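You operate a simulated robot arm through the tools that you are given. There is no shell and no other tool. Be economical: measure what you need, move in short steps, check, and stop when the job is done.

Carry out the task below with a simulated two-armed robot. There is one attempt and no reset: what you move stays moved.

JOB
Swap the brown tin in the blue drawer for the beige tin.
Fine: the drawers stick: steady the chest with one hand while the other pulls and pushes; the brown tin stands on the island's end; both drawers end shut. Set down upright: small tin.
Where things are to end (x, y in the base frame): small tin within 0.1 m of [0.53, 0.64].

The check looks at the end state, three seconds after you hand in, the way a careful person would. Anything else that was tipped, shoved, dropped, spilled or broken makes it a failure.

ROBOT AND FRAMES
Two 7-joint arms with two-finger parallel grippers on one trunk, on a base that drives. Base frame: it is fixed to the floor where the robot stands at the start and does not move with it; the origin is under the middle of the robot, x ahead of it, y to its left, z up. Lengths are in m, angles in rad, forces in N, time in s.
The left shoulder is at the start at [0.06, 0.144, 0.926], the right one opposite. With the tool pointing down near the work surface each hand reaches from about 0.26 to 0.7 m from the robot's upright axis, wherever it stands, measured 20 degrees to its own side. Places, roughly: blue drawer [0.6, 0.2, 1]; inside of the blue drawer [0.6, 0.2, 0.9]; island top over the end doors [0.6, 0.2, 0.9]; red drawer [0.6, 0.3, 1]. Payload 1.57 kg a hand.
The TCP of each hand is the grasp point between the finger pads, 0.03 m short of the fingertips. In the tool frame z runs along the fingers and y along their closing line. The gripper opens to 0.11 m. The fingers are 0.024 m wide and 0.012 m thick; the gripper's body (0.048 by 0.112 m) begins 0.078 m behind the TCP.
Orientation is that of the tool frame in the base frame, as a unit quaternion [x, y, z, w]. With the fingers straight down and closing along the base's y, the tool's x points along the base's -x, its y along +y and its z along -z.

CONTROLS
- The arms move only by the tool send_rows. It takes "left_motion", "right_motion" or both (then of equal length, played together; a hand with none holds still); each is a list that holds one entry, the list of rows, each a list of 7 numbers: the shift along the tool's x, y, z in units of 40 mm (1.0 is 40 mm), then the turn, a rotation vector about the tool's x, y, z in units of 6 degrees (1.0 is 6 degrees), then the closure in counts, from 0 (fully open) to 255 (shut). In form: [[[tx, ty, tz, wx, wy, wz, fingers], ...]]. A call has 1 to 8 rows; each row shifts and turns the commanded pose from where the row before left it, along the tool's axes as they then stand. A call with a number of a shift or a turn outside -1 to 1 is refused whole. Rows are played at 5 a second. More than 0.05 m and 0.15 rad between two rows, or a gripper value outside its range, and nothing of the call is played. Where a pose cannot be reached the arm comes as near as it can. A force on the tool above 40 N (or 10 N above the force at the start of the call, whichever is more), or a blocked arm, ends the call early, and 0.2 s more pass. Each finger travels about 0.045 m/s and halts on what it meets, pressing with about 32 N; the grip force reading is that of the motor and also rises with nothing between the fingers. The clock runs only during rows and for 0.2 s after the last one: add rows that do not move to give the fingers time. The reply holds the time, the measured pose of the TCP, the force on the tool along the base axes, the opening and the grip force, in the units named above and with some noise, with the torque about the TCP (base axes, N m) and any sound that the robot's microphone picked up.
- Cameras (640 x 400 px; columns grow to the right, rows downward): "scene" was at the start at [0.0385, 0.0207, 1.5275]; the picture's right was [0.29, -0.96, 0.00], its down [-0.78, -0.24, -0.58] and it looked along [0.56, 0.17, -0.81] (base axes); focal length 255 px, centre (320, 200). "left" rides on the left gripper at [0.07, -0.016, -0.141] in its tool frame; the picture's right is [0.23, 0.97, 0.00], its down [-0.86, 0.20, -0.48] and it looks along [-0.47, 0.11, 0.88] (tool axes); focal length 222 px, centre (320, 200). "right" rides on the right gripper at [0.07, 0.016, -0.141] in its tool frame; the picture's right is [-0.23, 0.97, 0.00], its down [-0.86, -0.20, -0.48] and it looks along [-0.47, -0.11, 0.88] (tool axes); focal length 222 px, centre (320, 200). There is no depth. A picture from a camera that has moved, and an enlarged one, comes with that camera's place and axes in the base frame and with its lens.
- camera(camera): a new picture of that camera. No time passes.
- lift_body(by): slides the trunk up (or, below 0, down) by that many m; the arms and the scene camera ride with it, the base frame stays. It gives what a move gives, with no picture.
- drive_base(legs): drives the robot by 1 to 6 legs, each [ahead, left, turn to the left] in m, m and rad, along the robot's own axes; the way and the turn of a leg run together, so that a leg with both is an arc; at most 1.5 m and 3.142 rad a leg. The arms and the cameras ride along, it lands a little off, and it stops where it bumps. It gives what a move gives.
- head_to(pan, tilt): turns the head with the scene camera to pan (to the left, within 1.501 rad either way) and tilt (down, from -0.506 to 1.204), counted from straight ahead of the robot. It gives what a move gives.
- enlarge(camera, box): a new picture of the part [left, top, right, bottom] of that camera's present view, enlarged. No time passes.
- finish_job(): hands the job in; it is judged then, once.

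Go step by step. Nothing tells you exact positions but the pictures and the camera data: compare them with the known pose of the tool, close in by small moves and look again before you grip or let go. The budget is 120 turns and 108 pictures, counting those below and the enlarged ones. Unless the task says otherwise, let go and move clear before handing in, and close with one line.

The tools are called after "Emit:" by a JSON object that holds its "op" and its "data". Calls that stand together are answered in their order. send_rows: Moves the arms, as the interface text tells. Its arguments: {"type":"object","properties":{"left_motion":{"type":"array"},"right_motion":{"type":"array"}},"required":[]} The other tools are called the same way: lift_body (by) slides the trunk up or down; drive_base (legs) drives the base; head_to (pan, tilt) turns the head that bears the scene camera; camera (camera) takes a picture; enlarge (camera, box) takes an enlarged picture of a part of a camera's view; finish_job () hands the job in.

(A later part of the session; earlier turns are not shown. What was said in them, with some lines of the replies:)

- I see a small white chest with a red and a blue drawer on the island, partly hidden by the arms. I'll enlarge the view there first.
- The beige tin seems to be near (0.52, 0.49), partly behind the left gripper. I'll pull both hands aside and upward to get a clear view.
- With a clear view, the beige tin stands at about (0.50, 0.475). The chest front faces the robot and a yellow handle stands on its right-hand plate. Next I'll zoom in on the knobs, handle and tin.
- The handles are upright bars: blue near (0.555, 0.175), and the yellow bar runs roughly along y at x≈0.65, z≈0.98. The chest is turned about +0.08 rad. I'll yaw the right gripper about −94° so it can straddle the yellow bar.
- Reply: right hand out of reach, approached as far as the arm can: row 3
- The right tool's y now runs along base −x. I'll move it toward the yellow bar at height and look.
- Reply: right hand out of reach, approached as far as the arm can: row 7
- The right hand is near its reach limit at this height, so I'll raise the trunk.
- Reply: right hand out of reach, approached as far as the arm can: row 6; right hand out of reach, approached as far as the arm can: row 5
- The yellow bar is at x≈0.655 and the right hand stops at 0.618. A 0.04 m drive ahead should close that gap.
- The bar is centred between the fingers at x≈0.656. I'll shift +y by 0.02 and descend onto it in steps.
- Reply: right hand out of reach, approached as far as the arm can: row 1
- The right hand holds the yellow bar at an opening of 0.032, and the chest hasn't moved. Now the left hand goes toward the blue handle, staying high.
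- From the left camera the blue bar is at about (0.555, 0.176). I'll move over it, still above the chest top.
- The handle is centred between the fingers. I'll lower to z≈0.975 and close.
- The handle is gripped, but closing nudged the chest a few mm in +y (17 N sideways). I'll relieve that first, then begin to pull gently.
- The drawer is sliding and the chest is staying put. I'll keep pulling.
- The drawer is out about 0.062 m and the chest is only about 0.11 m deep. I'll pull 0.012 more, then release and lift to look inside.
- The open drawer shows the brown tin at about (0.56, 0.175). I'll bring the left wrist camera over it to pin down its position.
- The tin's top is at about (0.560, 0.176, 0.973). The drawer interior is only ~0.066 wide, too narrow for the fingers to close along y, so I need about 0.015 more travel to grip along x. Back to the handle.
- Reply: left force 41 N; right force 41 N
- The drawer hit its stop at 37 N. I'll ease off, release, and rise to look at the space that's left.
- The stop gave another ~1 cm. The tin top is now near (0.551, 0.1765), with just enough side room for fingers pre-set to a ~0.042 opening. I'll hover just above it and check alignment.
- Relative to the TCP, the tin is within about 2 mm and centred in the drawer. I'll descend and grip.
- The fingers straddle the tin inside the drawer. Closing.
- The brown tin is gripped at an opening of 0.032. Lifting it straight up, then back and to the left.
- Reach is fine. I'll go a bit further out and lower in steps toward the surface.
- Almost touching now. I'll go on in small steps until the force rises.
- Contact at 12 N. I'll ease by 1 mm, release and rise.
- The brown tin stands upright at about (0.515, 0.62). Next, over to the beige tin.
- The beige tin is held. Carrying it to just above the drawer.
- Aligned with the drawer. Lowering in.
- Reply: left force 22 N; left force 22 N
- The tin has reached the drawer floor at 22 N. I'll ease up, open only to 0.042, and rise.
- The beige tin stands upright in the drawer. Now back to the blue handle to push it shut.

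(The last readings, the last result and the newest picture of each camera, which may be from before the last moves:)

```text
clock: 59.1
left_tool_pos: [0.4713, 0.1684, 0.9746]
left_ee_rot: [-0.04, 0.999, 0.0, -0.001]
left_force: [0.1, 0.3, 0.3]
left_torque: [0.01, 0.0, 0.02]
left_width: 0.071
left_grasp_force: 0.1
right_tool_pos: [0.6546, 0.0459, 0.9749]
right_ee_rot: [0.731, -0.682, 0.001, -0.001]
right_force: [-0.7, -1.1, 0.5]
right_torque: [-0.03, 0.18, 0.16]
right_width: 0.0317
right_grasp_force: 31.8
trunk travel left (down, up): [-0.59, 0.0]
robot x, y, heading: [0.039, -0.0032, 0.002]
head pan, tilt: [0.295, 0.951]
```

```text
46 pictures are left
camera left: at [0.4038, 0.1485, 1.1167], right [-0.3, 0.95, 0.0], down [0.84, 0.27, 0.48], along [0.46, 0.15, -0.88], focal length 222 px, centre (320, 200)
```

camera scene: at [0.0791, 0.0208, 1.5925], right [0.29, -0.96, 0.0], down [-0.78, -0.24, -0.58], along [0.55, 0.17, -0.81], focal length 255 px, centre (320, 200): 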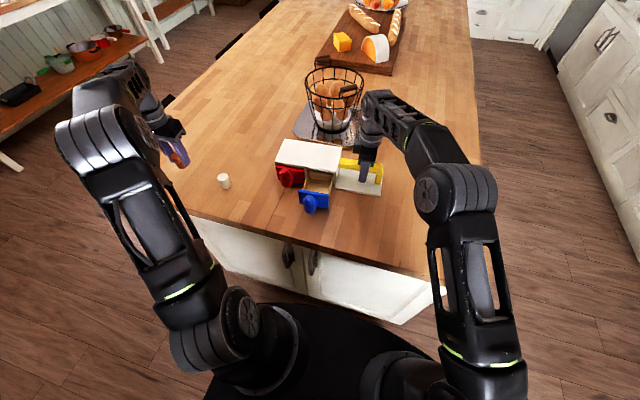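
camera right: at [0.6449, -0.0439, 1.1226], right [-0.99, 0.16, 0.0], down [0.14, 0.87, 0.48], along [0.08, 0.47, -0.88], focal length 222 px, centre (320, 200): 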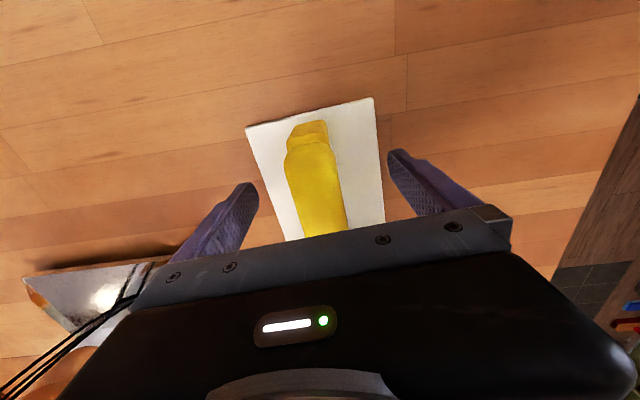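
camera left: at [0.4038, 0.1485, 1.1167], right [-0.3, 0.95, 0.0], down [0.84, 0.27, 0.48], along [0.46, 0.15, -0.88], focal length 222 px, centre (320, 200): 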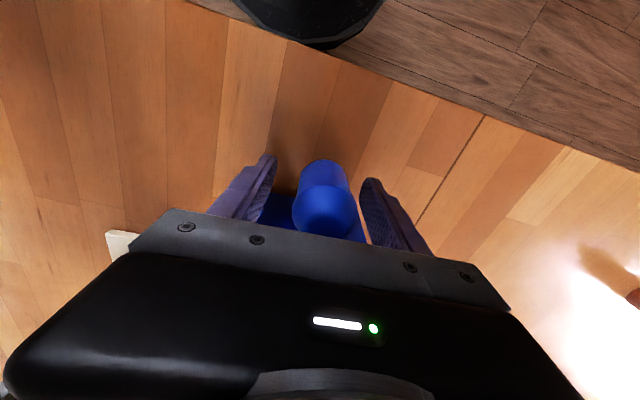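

Emit:
{"op": "send_rows", "data": {"left_motion": [[[0, 0, 0, 0, 0, 0, 160], [0, 0, 0, 0, 0, 0, 220], [0, 0, 0, 0, 0, 0, 255], [0, 0, 0, 0, 0, 0, 255], [-0.15, 0, 0, 0, 0, 0, 255], [-0.2, 0, 0, 0, 0, 0, 255], [-0.2, 0, 0, 0, 0, 0, 255]]]}}

Emit:
{"op": "send_rows", "data": {"left_motion": [[[-0.2, 0, 0, 0, 0, 0, 255], [-0.2, 0, 0, 0, 0, 0, 255], [-0.2, 0, 0, 0, 0, 0, 255], [-0.2, 0, 0, 0, 0, 0, 255]]]}}

Emit:
{"op": "enlarge", "data": {"camera": "scene", "box": [265, 110, 415, 210]}}

```text
clock: 60.7
left_tool_pos: [0.4938, 0.1705, 0.9747]
left_ee_rot: [-0.04, 0.999, -0.001, -0.001]
left_force: [-5.0, 2.3, 0.6]
left_torque: [-0.77, -0.13, -0.05]
left_width: 0.0318
left_grasp_force: 32.4
right_tool_pos: [0.6564, 0.0463, 0.9746]
right_ee_rot: [0.731, -0.682, 0.0, -0.001]
right_force: [5.2, -1.0, 0.2]
right_torque: [0.41, 0.13, -0.13]
right_width: 0.032
right_grasp_force: 31.9
trunk travel left (down, up): [-0.59, 0.0]
robot x, y, heading: [0.0416, 0.0005, -0.001]
head pan, tilt: [0.295, 0.951]
```

```text
clock: 61.7
left_tool_pos: [0.524, 0.173, 0.9738]
left_ee_rot: [-0.039, 0.999, 0.0, -0.001]
left_force: [-4.9, -1.5, -0.7]
left_torque: [-0.51, 0.06, -0.21]
left_width: 0.0316
left_grasp_force: 31.7
right_tool_pos: [0.6556, 0.0473, 0.9748]
right_ee_rot: [0.732, -0.682, 0.001, -0.001]
right_force: [4.5, 0.8, 1.1]
right_torque: [0.25, 0.38, -0.45]
right_width: 0.0319
right_grasp_force: 31.7
trunk travel left (down, up): [-0.59, 0.0]
robot x, y, heading: [0.0383, -0.0036, 0.003]
head pan, tilt: [0.295, 0.951]
```

```text
4.00 times, centred on (340, 160) of scene
camera zoom: at [0.0791, 0.0208, 1.5925], right [0.29, -0.96, 0.0], down [-0.78, -0.24, -0.58], along [0.55, 0.17, -0.81], focal length 1020 px, centre (240, 360)
```

zoom: 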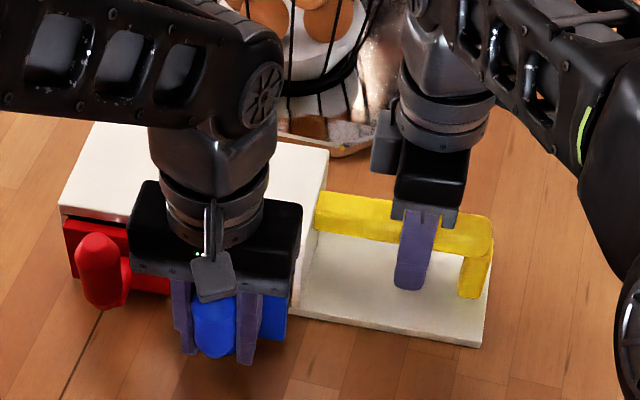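

Emit:
{"op": "send_rows", "data": {"left_motion": [[[-0.2, 0, 0, 0, 0, 0, 255], [-0.2, 0, 0, 0, 0, 0, 255], [-0.2, 0, 0, 0, 0, 0, 255], [-0.1, 0, 0, 0, 0, 0, 255], [0, 0, 0, 0, 0, 0, 255]]]}}

Emit:
{"op": "enlarge", "data": {"camera": "scene", "box": [265, 110, 415, 210]}}

```text
clock: 62.9
left_tool_pos: [0.552, 0.176, 0.9755]
left_ee_rot: [-0.04, 0.999, 0.0, -0.002]
left_force: [-12.6, 2.7, -0.1]
left_torque: [-1.02, -0.24, -0.21]
left_width: 0.0313
left_grasp_force: 31.9
right_tool_pos: [0.6576, 0.0454, 0.9742]
right_ee_rot: [0.731, -0.683, 0.002, -0.002]
right_force: [13.6, -0.4, 1.4]
right_torque: [0.67, 0.43, -1.09]
right_width: 0.0317
right_grasp_force: 31.7
trunk travel left (down, up): [-0.59, 0.0]
robot x, y, heading: [0.0394, -0.001, 0.001]
head pan, tilt: [0.295, 0.951]
```

```text
4.00 times, centred on (340, 160) of scene
camera zoom: at [0.0791, 0.0209, 1.5925], right [0.29, -0.96, 0.0], down [-0.78, -0.24, -0.58], along [0.55, 0.17, -0.81], focal length 1020 px, centre (240, 360)
```

zoom: 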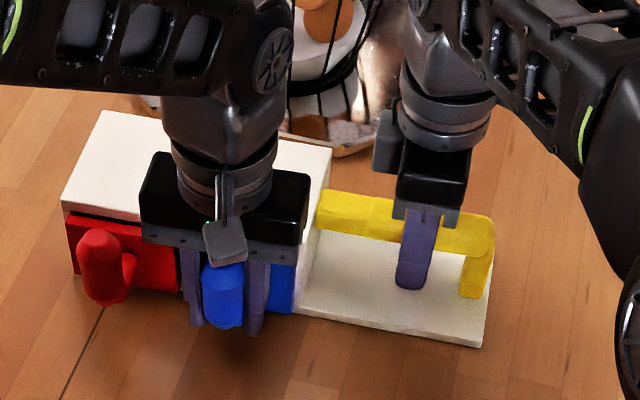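

Emit:
{"op": "send_rows", "data": {"left_motion": [[[-0.06, 0, 0, 0, 0, 0, 255], [0, 0, 0, 0, 0, 0, 255]]]}}

```text
clock: 63.5
left_tool_pos: [0.5548, 0.1769, 0.9752]
left_ee_rot: [-0.041, 0.999, 0.0, -0.002]
left_force: [-19.4, 11.3, 0.7]
left_torque: [-1.32, -0.71, -0.11]
left_width: 0.0317
left_grasp_force: 31.9
right_tool_pos: [0.6572, 0.0442, 0.9743]
right_ee_rot: [0.731, -0.683, 0.001, -0.001]
right_force: [19.9, -8.7, 0.3]
right_torque: [0.53, 0.55, -1.03]
right_width: 0.0322
right_grasp_force: 31.6
trunk travel left (down, up): [-0.59, 0.0]
robot x, y, heading: [0.0409, 0.0001, 0.002]
head pan, tilt: [0.295, 0.951]
```

The drawer is against its stop. I'll relieve the force, release the handle and lift away.

Emit:
{"op": "send_rows", "data": {"left_motion": [[[0.06, 0, 0, 0, 0, 0, 255], [0, 0, 0, 0, 0, 0, 200], [0, 0, 0, 0, 0, 0, 120], [0, 0, 0, 0, 0, 0, 90], [0, 0, 0, 0, 0, 0, 90], [0, 0, -0.6, 0, 0, 0, 90], [0, 0, -0.8, 0, 0, 0, 90], [0, 0, -0.8, 0, 0, 0, 90]]]}}

Emit:
{"op": "send_rows", "data": {"left_motion": [[[0.6, 0.5, -0.5, 0, 0, 0, 90], [0.7, 0.6, 0, 0, 0, 0, 90], [0.7, 0.6, 0, 0, 0, 0, 90], [0.6, 0.7, 0, 0, 0, 0, 90], [0.6, 0.7, 0, 0, 0, 0, 90]]]}}

Emit:
{"op": "enlarge", "data": {"camera": "scene", "box": [265, 110, 415, 210]}}

```text
clock: 65.3
left_tool_pos: [0.5536, 0.1753, 1.0645]
left_ee_rot: [-0.039, 0.999, 0.0, 0.0]
left_force: [0.2, 0.5, -1.1]
left_torque: [-0.03, -0.01, -0.05]
left_width: 0.0712
left_grasp_force: 0.1
right_tool_pos: [0.656, 0.0456, 0.9737]
right_ee_rot: [0.731, -0.683, 0.0, -0.001]
right_force: [-0.7, 1.3, 0.5]
right_torque: [0.89, 0.12, 0.26]
right_width: 0.0318
right_grasp_force: 31.6
trunk travel left (down, up): [-0.59, 0.0]
robot x, y, heading: [0.0422, 0.0014, -0.002]
head pan, tilt: [0.295, 0.951]
```

```text
clock: 66.5
left_tool_pos: [0.4141, 0.2891, 1.0814]
left_ee_rot: [-0.039, 0.999, 0.001, -0.001]
left_force: [-0.6, 0.0, -0.2]
left_torque: [-0.01, 0.03, 0.04]
left_width: 0.0713
left_grasp_force: 0.0
right_tool_pos: [0.6545, 0.0456, 0.974]
right_ee_rot: [0.731, -0.682, 0.0, 0.0]
right_force: [-2.2, 0.2, 1.1]
right_torque: [-0.22, -0.35, -0.14]
right_width: 0.0318
right_grasp_force: 32.1
trunk travel left (down, up): [-0.59, 0.0]
robot x, y, heading: [0.038, 0.0012, -0.004]
head pan, tilt: [0.295, 0.951]
```

```text
4.00 times, centred on (340, 160) of scene
camera zoom: at [0.0781, 0.0208, 1.5925], right [0.29, -0.96, 0.0], down [-0.78, -0.24, -0.58], along [0.56, 0.17, -0.81], focal length 1020 px, centre (240, 360)
```

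zoom: 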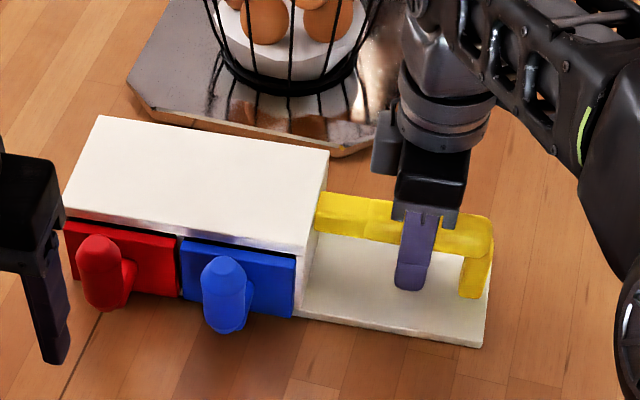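

Both drawers are shut and the chest sits where it was. Now I'll release the yellow bar and withdraw both hands.

Emit:
{"op": "send_rows", "data": {"right_motion": [[[0, 0, 0, 0, 0, 0, 200], [0, 0, 0, 0, 0, 0, 140], [0, 0, 0, 0, 0, 0, 80], [0, 0, 0, 0, 0, 0, 60], [0, 0, -0.5, 0, 0, 0, 60], [0, 0, -0.7, 0, 0, 0, 60], [0, 0, -0.6, 0, 0, 0, 60], [0, 0, 0, 0, 0, 0, 60]]]}}

Emit:
{"op": "send_rows", "data": {"right_motion": [[[0.5, 0.4, 0, 0, 0, 0, 60], [0.5, 0.7, 0, 0, 0, 0, 60], [0.5, 0.8, 0, 0, 0, 0, 60], [0.5, 0.8, 0, 0, 0, 0, 60], [0.4, 0.8, 0, 0, 0, 0, 60]]], "left_motion": [[[0.6, 0, 0, 0, 0, 0, 60], [0.7, 0.2, 0, 0, 0, 0, 60], [0.7, 0.3, 0, 0, 0, 0, 60], [0.5, 0.5, 0, 0, 0, 0, 60], [0.3, 0.5, 0, 0, 0, 0, 60]]]}}

Emit:
{"op": "camera", "data": {"camera": "scene"}}

Emit:
{"op": "enlarge", "data": {"camera": "scene", "box": [160, 110, 400, 230]}}

```text
clock: 68.3
left_tool_pos: [0.4145, 0.2898, 1.082]
left_ee_rot: [-0.039, 0.999, -0.001, 0.0]
left_force: [0.5, 1.2, 0.2]
left_torque: [0.04, -0.03, 0.01]
left_width: 0.0709
left_grasp_force: 0.1
right_tool_pos: [0.6551, 0.0463, 1.0341]
right_ee_rot: [0.731, -0.682, 0.002, -0.002]
right_force: [-1.4, -0.2, 0.1]
right_torque: [-0.01, 0.02, -0.01]
right_width: 0.084
right_grasp_force: 0.1
right hand out of reach, approached as far as the arm can: row 7
trunk travel left (down, up): [-0.59, 0.0]
robot x, y, heading: [0.0393, -0.0029, 0.001]
head pan, tilt: [0.295, 0.951]
```

```text
clock: 69.5
left_tool_pos: [0.2989, 0.3364, 1.0826]
left_ee_rot: [-0.04, 0.999, 0.001, 0.001]
left_force: [0.4, -0.5, 0.1]
left_torque: [-0.02, -0.05, -0.05]
left_width: 0.0842
left_grasp_force: 0.1
right_tool_pos: [0.5234, -0.0596, 1.0374]
right_ee_rot: [0.732, -0.682, 0.001, 0.0]
right_force: [0.1, -0.5, 0.6]
right_torque: [0.01, -0.01, 0.0]
right_width: 0.0842
right_grasp_force: 0.0
trunk travel left (down, up): [-0.59, 0.0]
robot x, y, heading: [0.0397, 0.0011, -0.0]
head pan, tilt: [0.295, 0.951]
```

```text
42 pictures are left
camera scene: at [0.077, 0.0202, 1.5925], right [0.29, -0.96, 0.0], down [-0.78, -0.24, -0.58], along [0.56, 0.17, -0.81], focal length 255 px, centre (320, 200)
```

scene: 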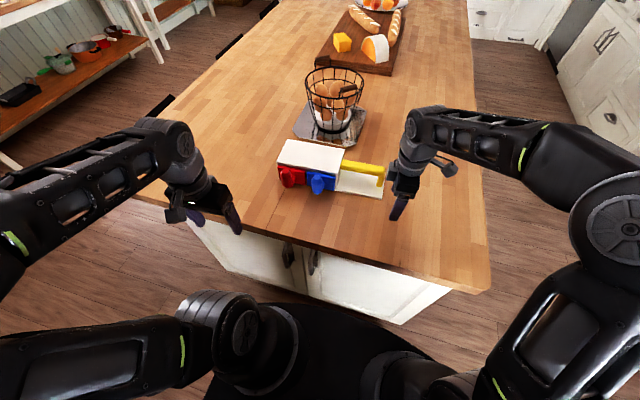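

```text
2.67 times, centred on (280, 170) of scene
camera zoom: at [0.077, 0.0202, 1.5925], right [0.29, -0.96, 0.0], down [-0.78, -0.24, -0.58], along [0.56, 0.17, -0.81], focal length 680 px, centre (427, 280)
```

zoom: 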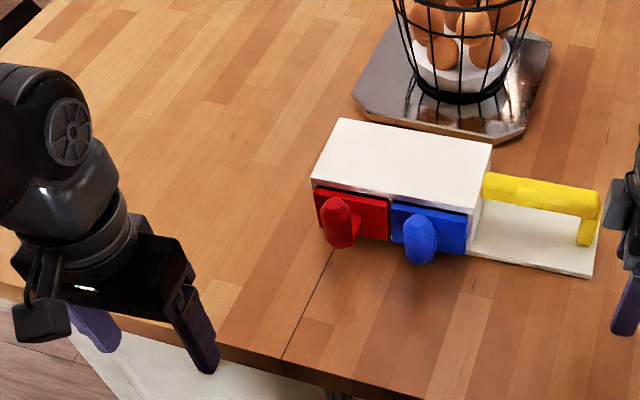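

Everything is in place, but the left arm hides the brown tin in this view. I'll check it with the left camera.

Emit:
{"op": "camera", "data": {"camera": "left"}}

Emit:
{"op": "send_rows", "data": {"left_motion": [[[0.3, -0.7, 0, 0, 0, 0, 60], [0.3, -0.7, 0, 0, 0, 0, 60], [0.3, -0.7, 0, 0, 0, 0, 60], [0.3, -0.5, 0, 0, 0, 0, 60]]]}}

Emit:
{"op": "camera", "data": {"camera": "scene"}}

```text
40 pictures are left
camera left: at [0.2305, 0.3178, 1.2252], right [-0.3, 0.95, 0.0], down [0.84, 0.27, 0.48], along [0.46, 0.15, -0.88], focal length 222 px, centre (320, 200)
```

left: 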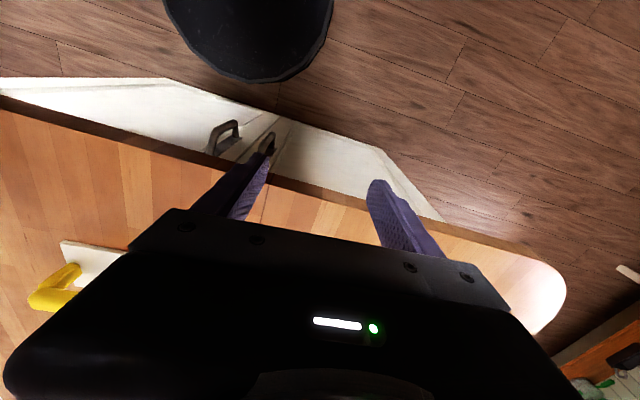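

```text
clock: 70.5
left_tool_pos: [0.2635, 0.2327, 1.0903]
left_ee_rot: [-0.039, 0.999, 0.0, -0.001]
left_force: [0.0, 0.4, 0.1]
left_torque: [-0.02, 0.0, -0.04]
left_width: 0.0842
left_grasp_force: 0.0
left hand out of reach, approached as far as the arm can: row 4
right_tool_pos: [0.5229, -0.0603, 1.0359]
right_ee_rot: [0.731, -0.682, 0.001, -0.001]
right_force: [0.2, 0.0, 0.6]
right_torque: [-0.03, 0.01, -0.02]
right_width: 0.084
right_grasp_force: 0.1
trunk travel left (down, up): [-0.59, 0.0]
robot x, y, heading: [0.0388, -0.0034, 0.002]
head pan, tilt: [0.295, 0.951]
```

```text
39 pictures are left
camera scene: at [0.0785, 0.0205, 1.5925], right [0.29, -0.96, 0.0], down [-0.78, -0.24, -0.58], along [0.56, 0.17, -0.81], focal length 255 px, centre (320, 200)
```

scene: 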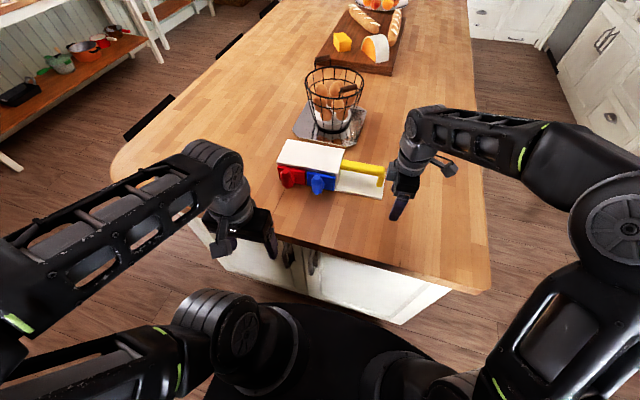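

Emit:
{"op": "send_rows", "data": {"left_motion": [[[0.1, 0.85, 0, 0, 0, 0, 60], [0.1, 0.85, -0.1, 0, 0, 0, 60], [0.1, 0.85, -0.3, 0, 0, 0, 60], [0.2, 0.85, -0.3, 0, 0, 0, 60], [0.2, 0.85, -0.3, 0, 0, 0, 60], [0.2, 0.85, -0.3, 0, 0, 0, 60], [0.2, 0.5, 0, 0, 0, 0, 60]]]}}

Emit:
{"op": "camera", "data": {"camera": "scene"}}

```text
clock: 72.1
left_tool_pos: [0.2045, 0.4541, 1.142]
left_ee_rot: [-0.038, 0.999, 0.0, 0.0]
left_force: [1.0, -0.1, 0.2]
left_torque: [0.01, 0.04, -0.04]
left_width: 0.0841
left_grasp_force: 0.0
right_tool_pos: [0.5223, -0.0587, 1.0368]
right_ee_rot: [0.731, -0.682, 0.0, 0.0]
right_force: [0.4, -0.9, -0.2]
right_torque: [0.04, -0.01, 0.03]
right_width: 0.0841
right_grasp_force: 0.0
trunk travel left (down, up): [-0.59, 0.0]
robot x, y, heading: [0.0405, 0.0003, -0.001]
head pan, tilt: [0.295, 0.951]
```

```text
38 pictures are left
camera scene: at [0.0782, 0.0209, 1.5925], right [0.29, -0.96, 0.0], down [-0.78, -0.24, -0.58], along [0.56, 0.17, -0.81], focal length 255 px, centre (320, 200)
```

scene: 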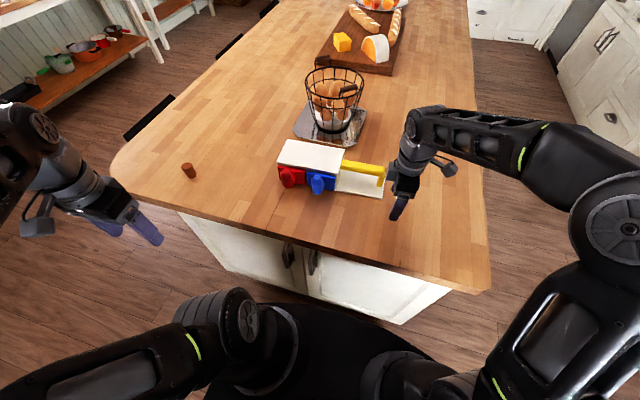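

The brown tin stands upright on the island's end at about (0.515, 0.62), the beige tin is in the shut blue drawer, and both hands are clear. Handing in.

Emit:
{"op": "finish_job", "data": {}}

```text
The job is handed in.
```

The tins are swapped: the beige tin is in the blue drawer, the brown tin stands upright at about (0.515, 0.62), both drawers are shut, and the job is handed in.
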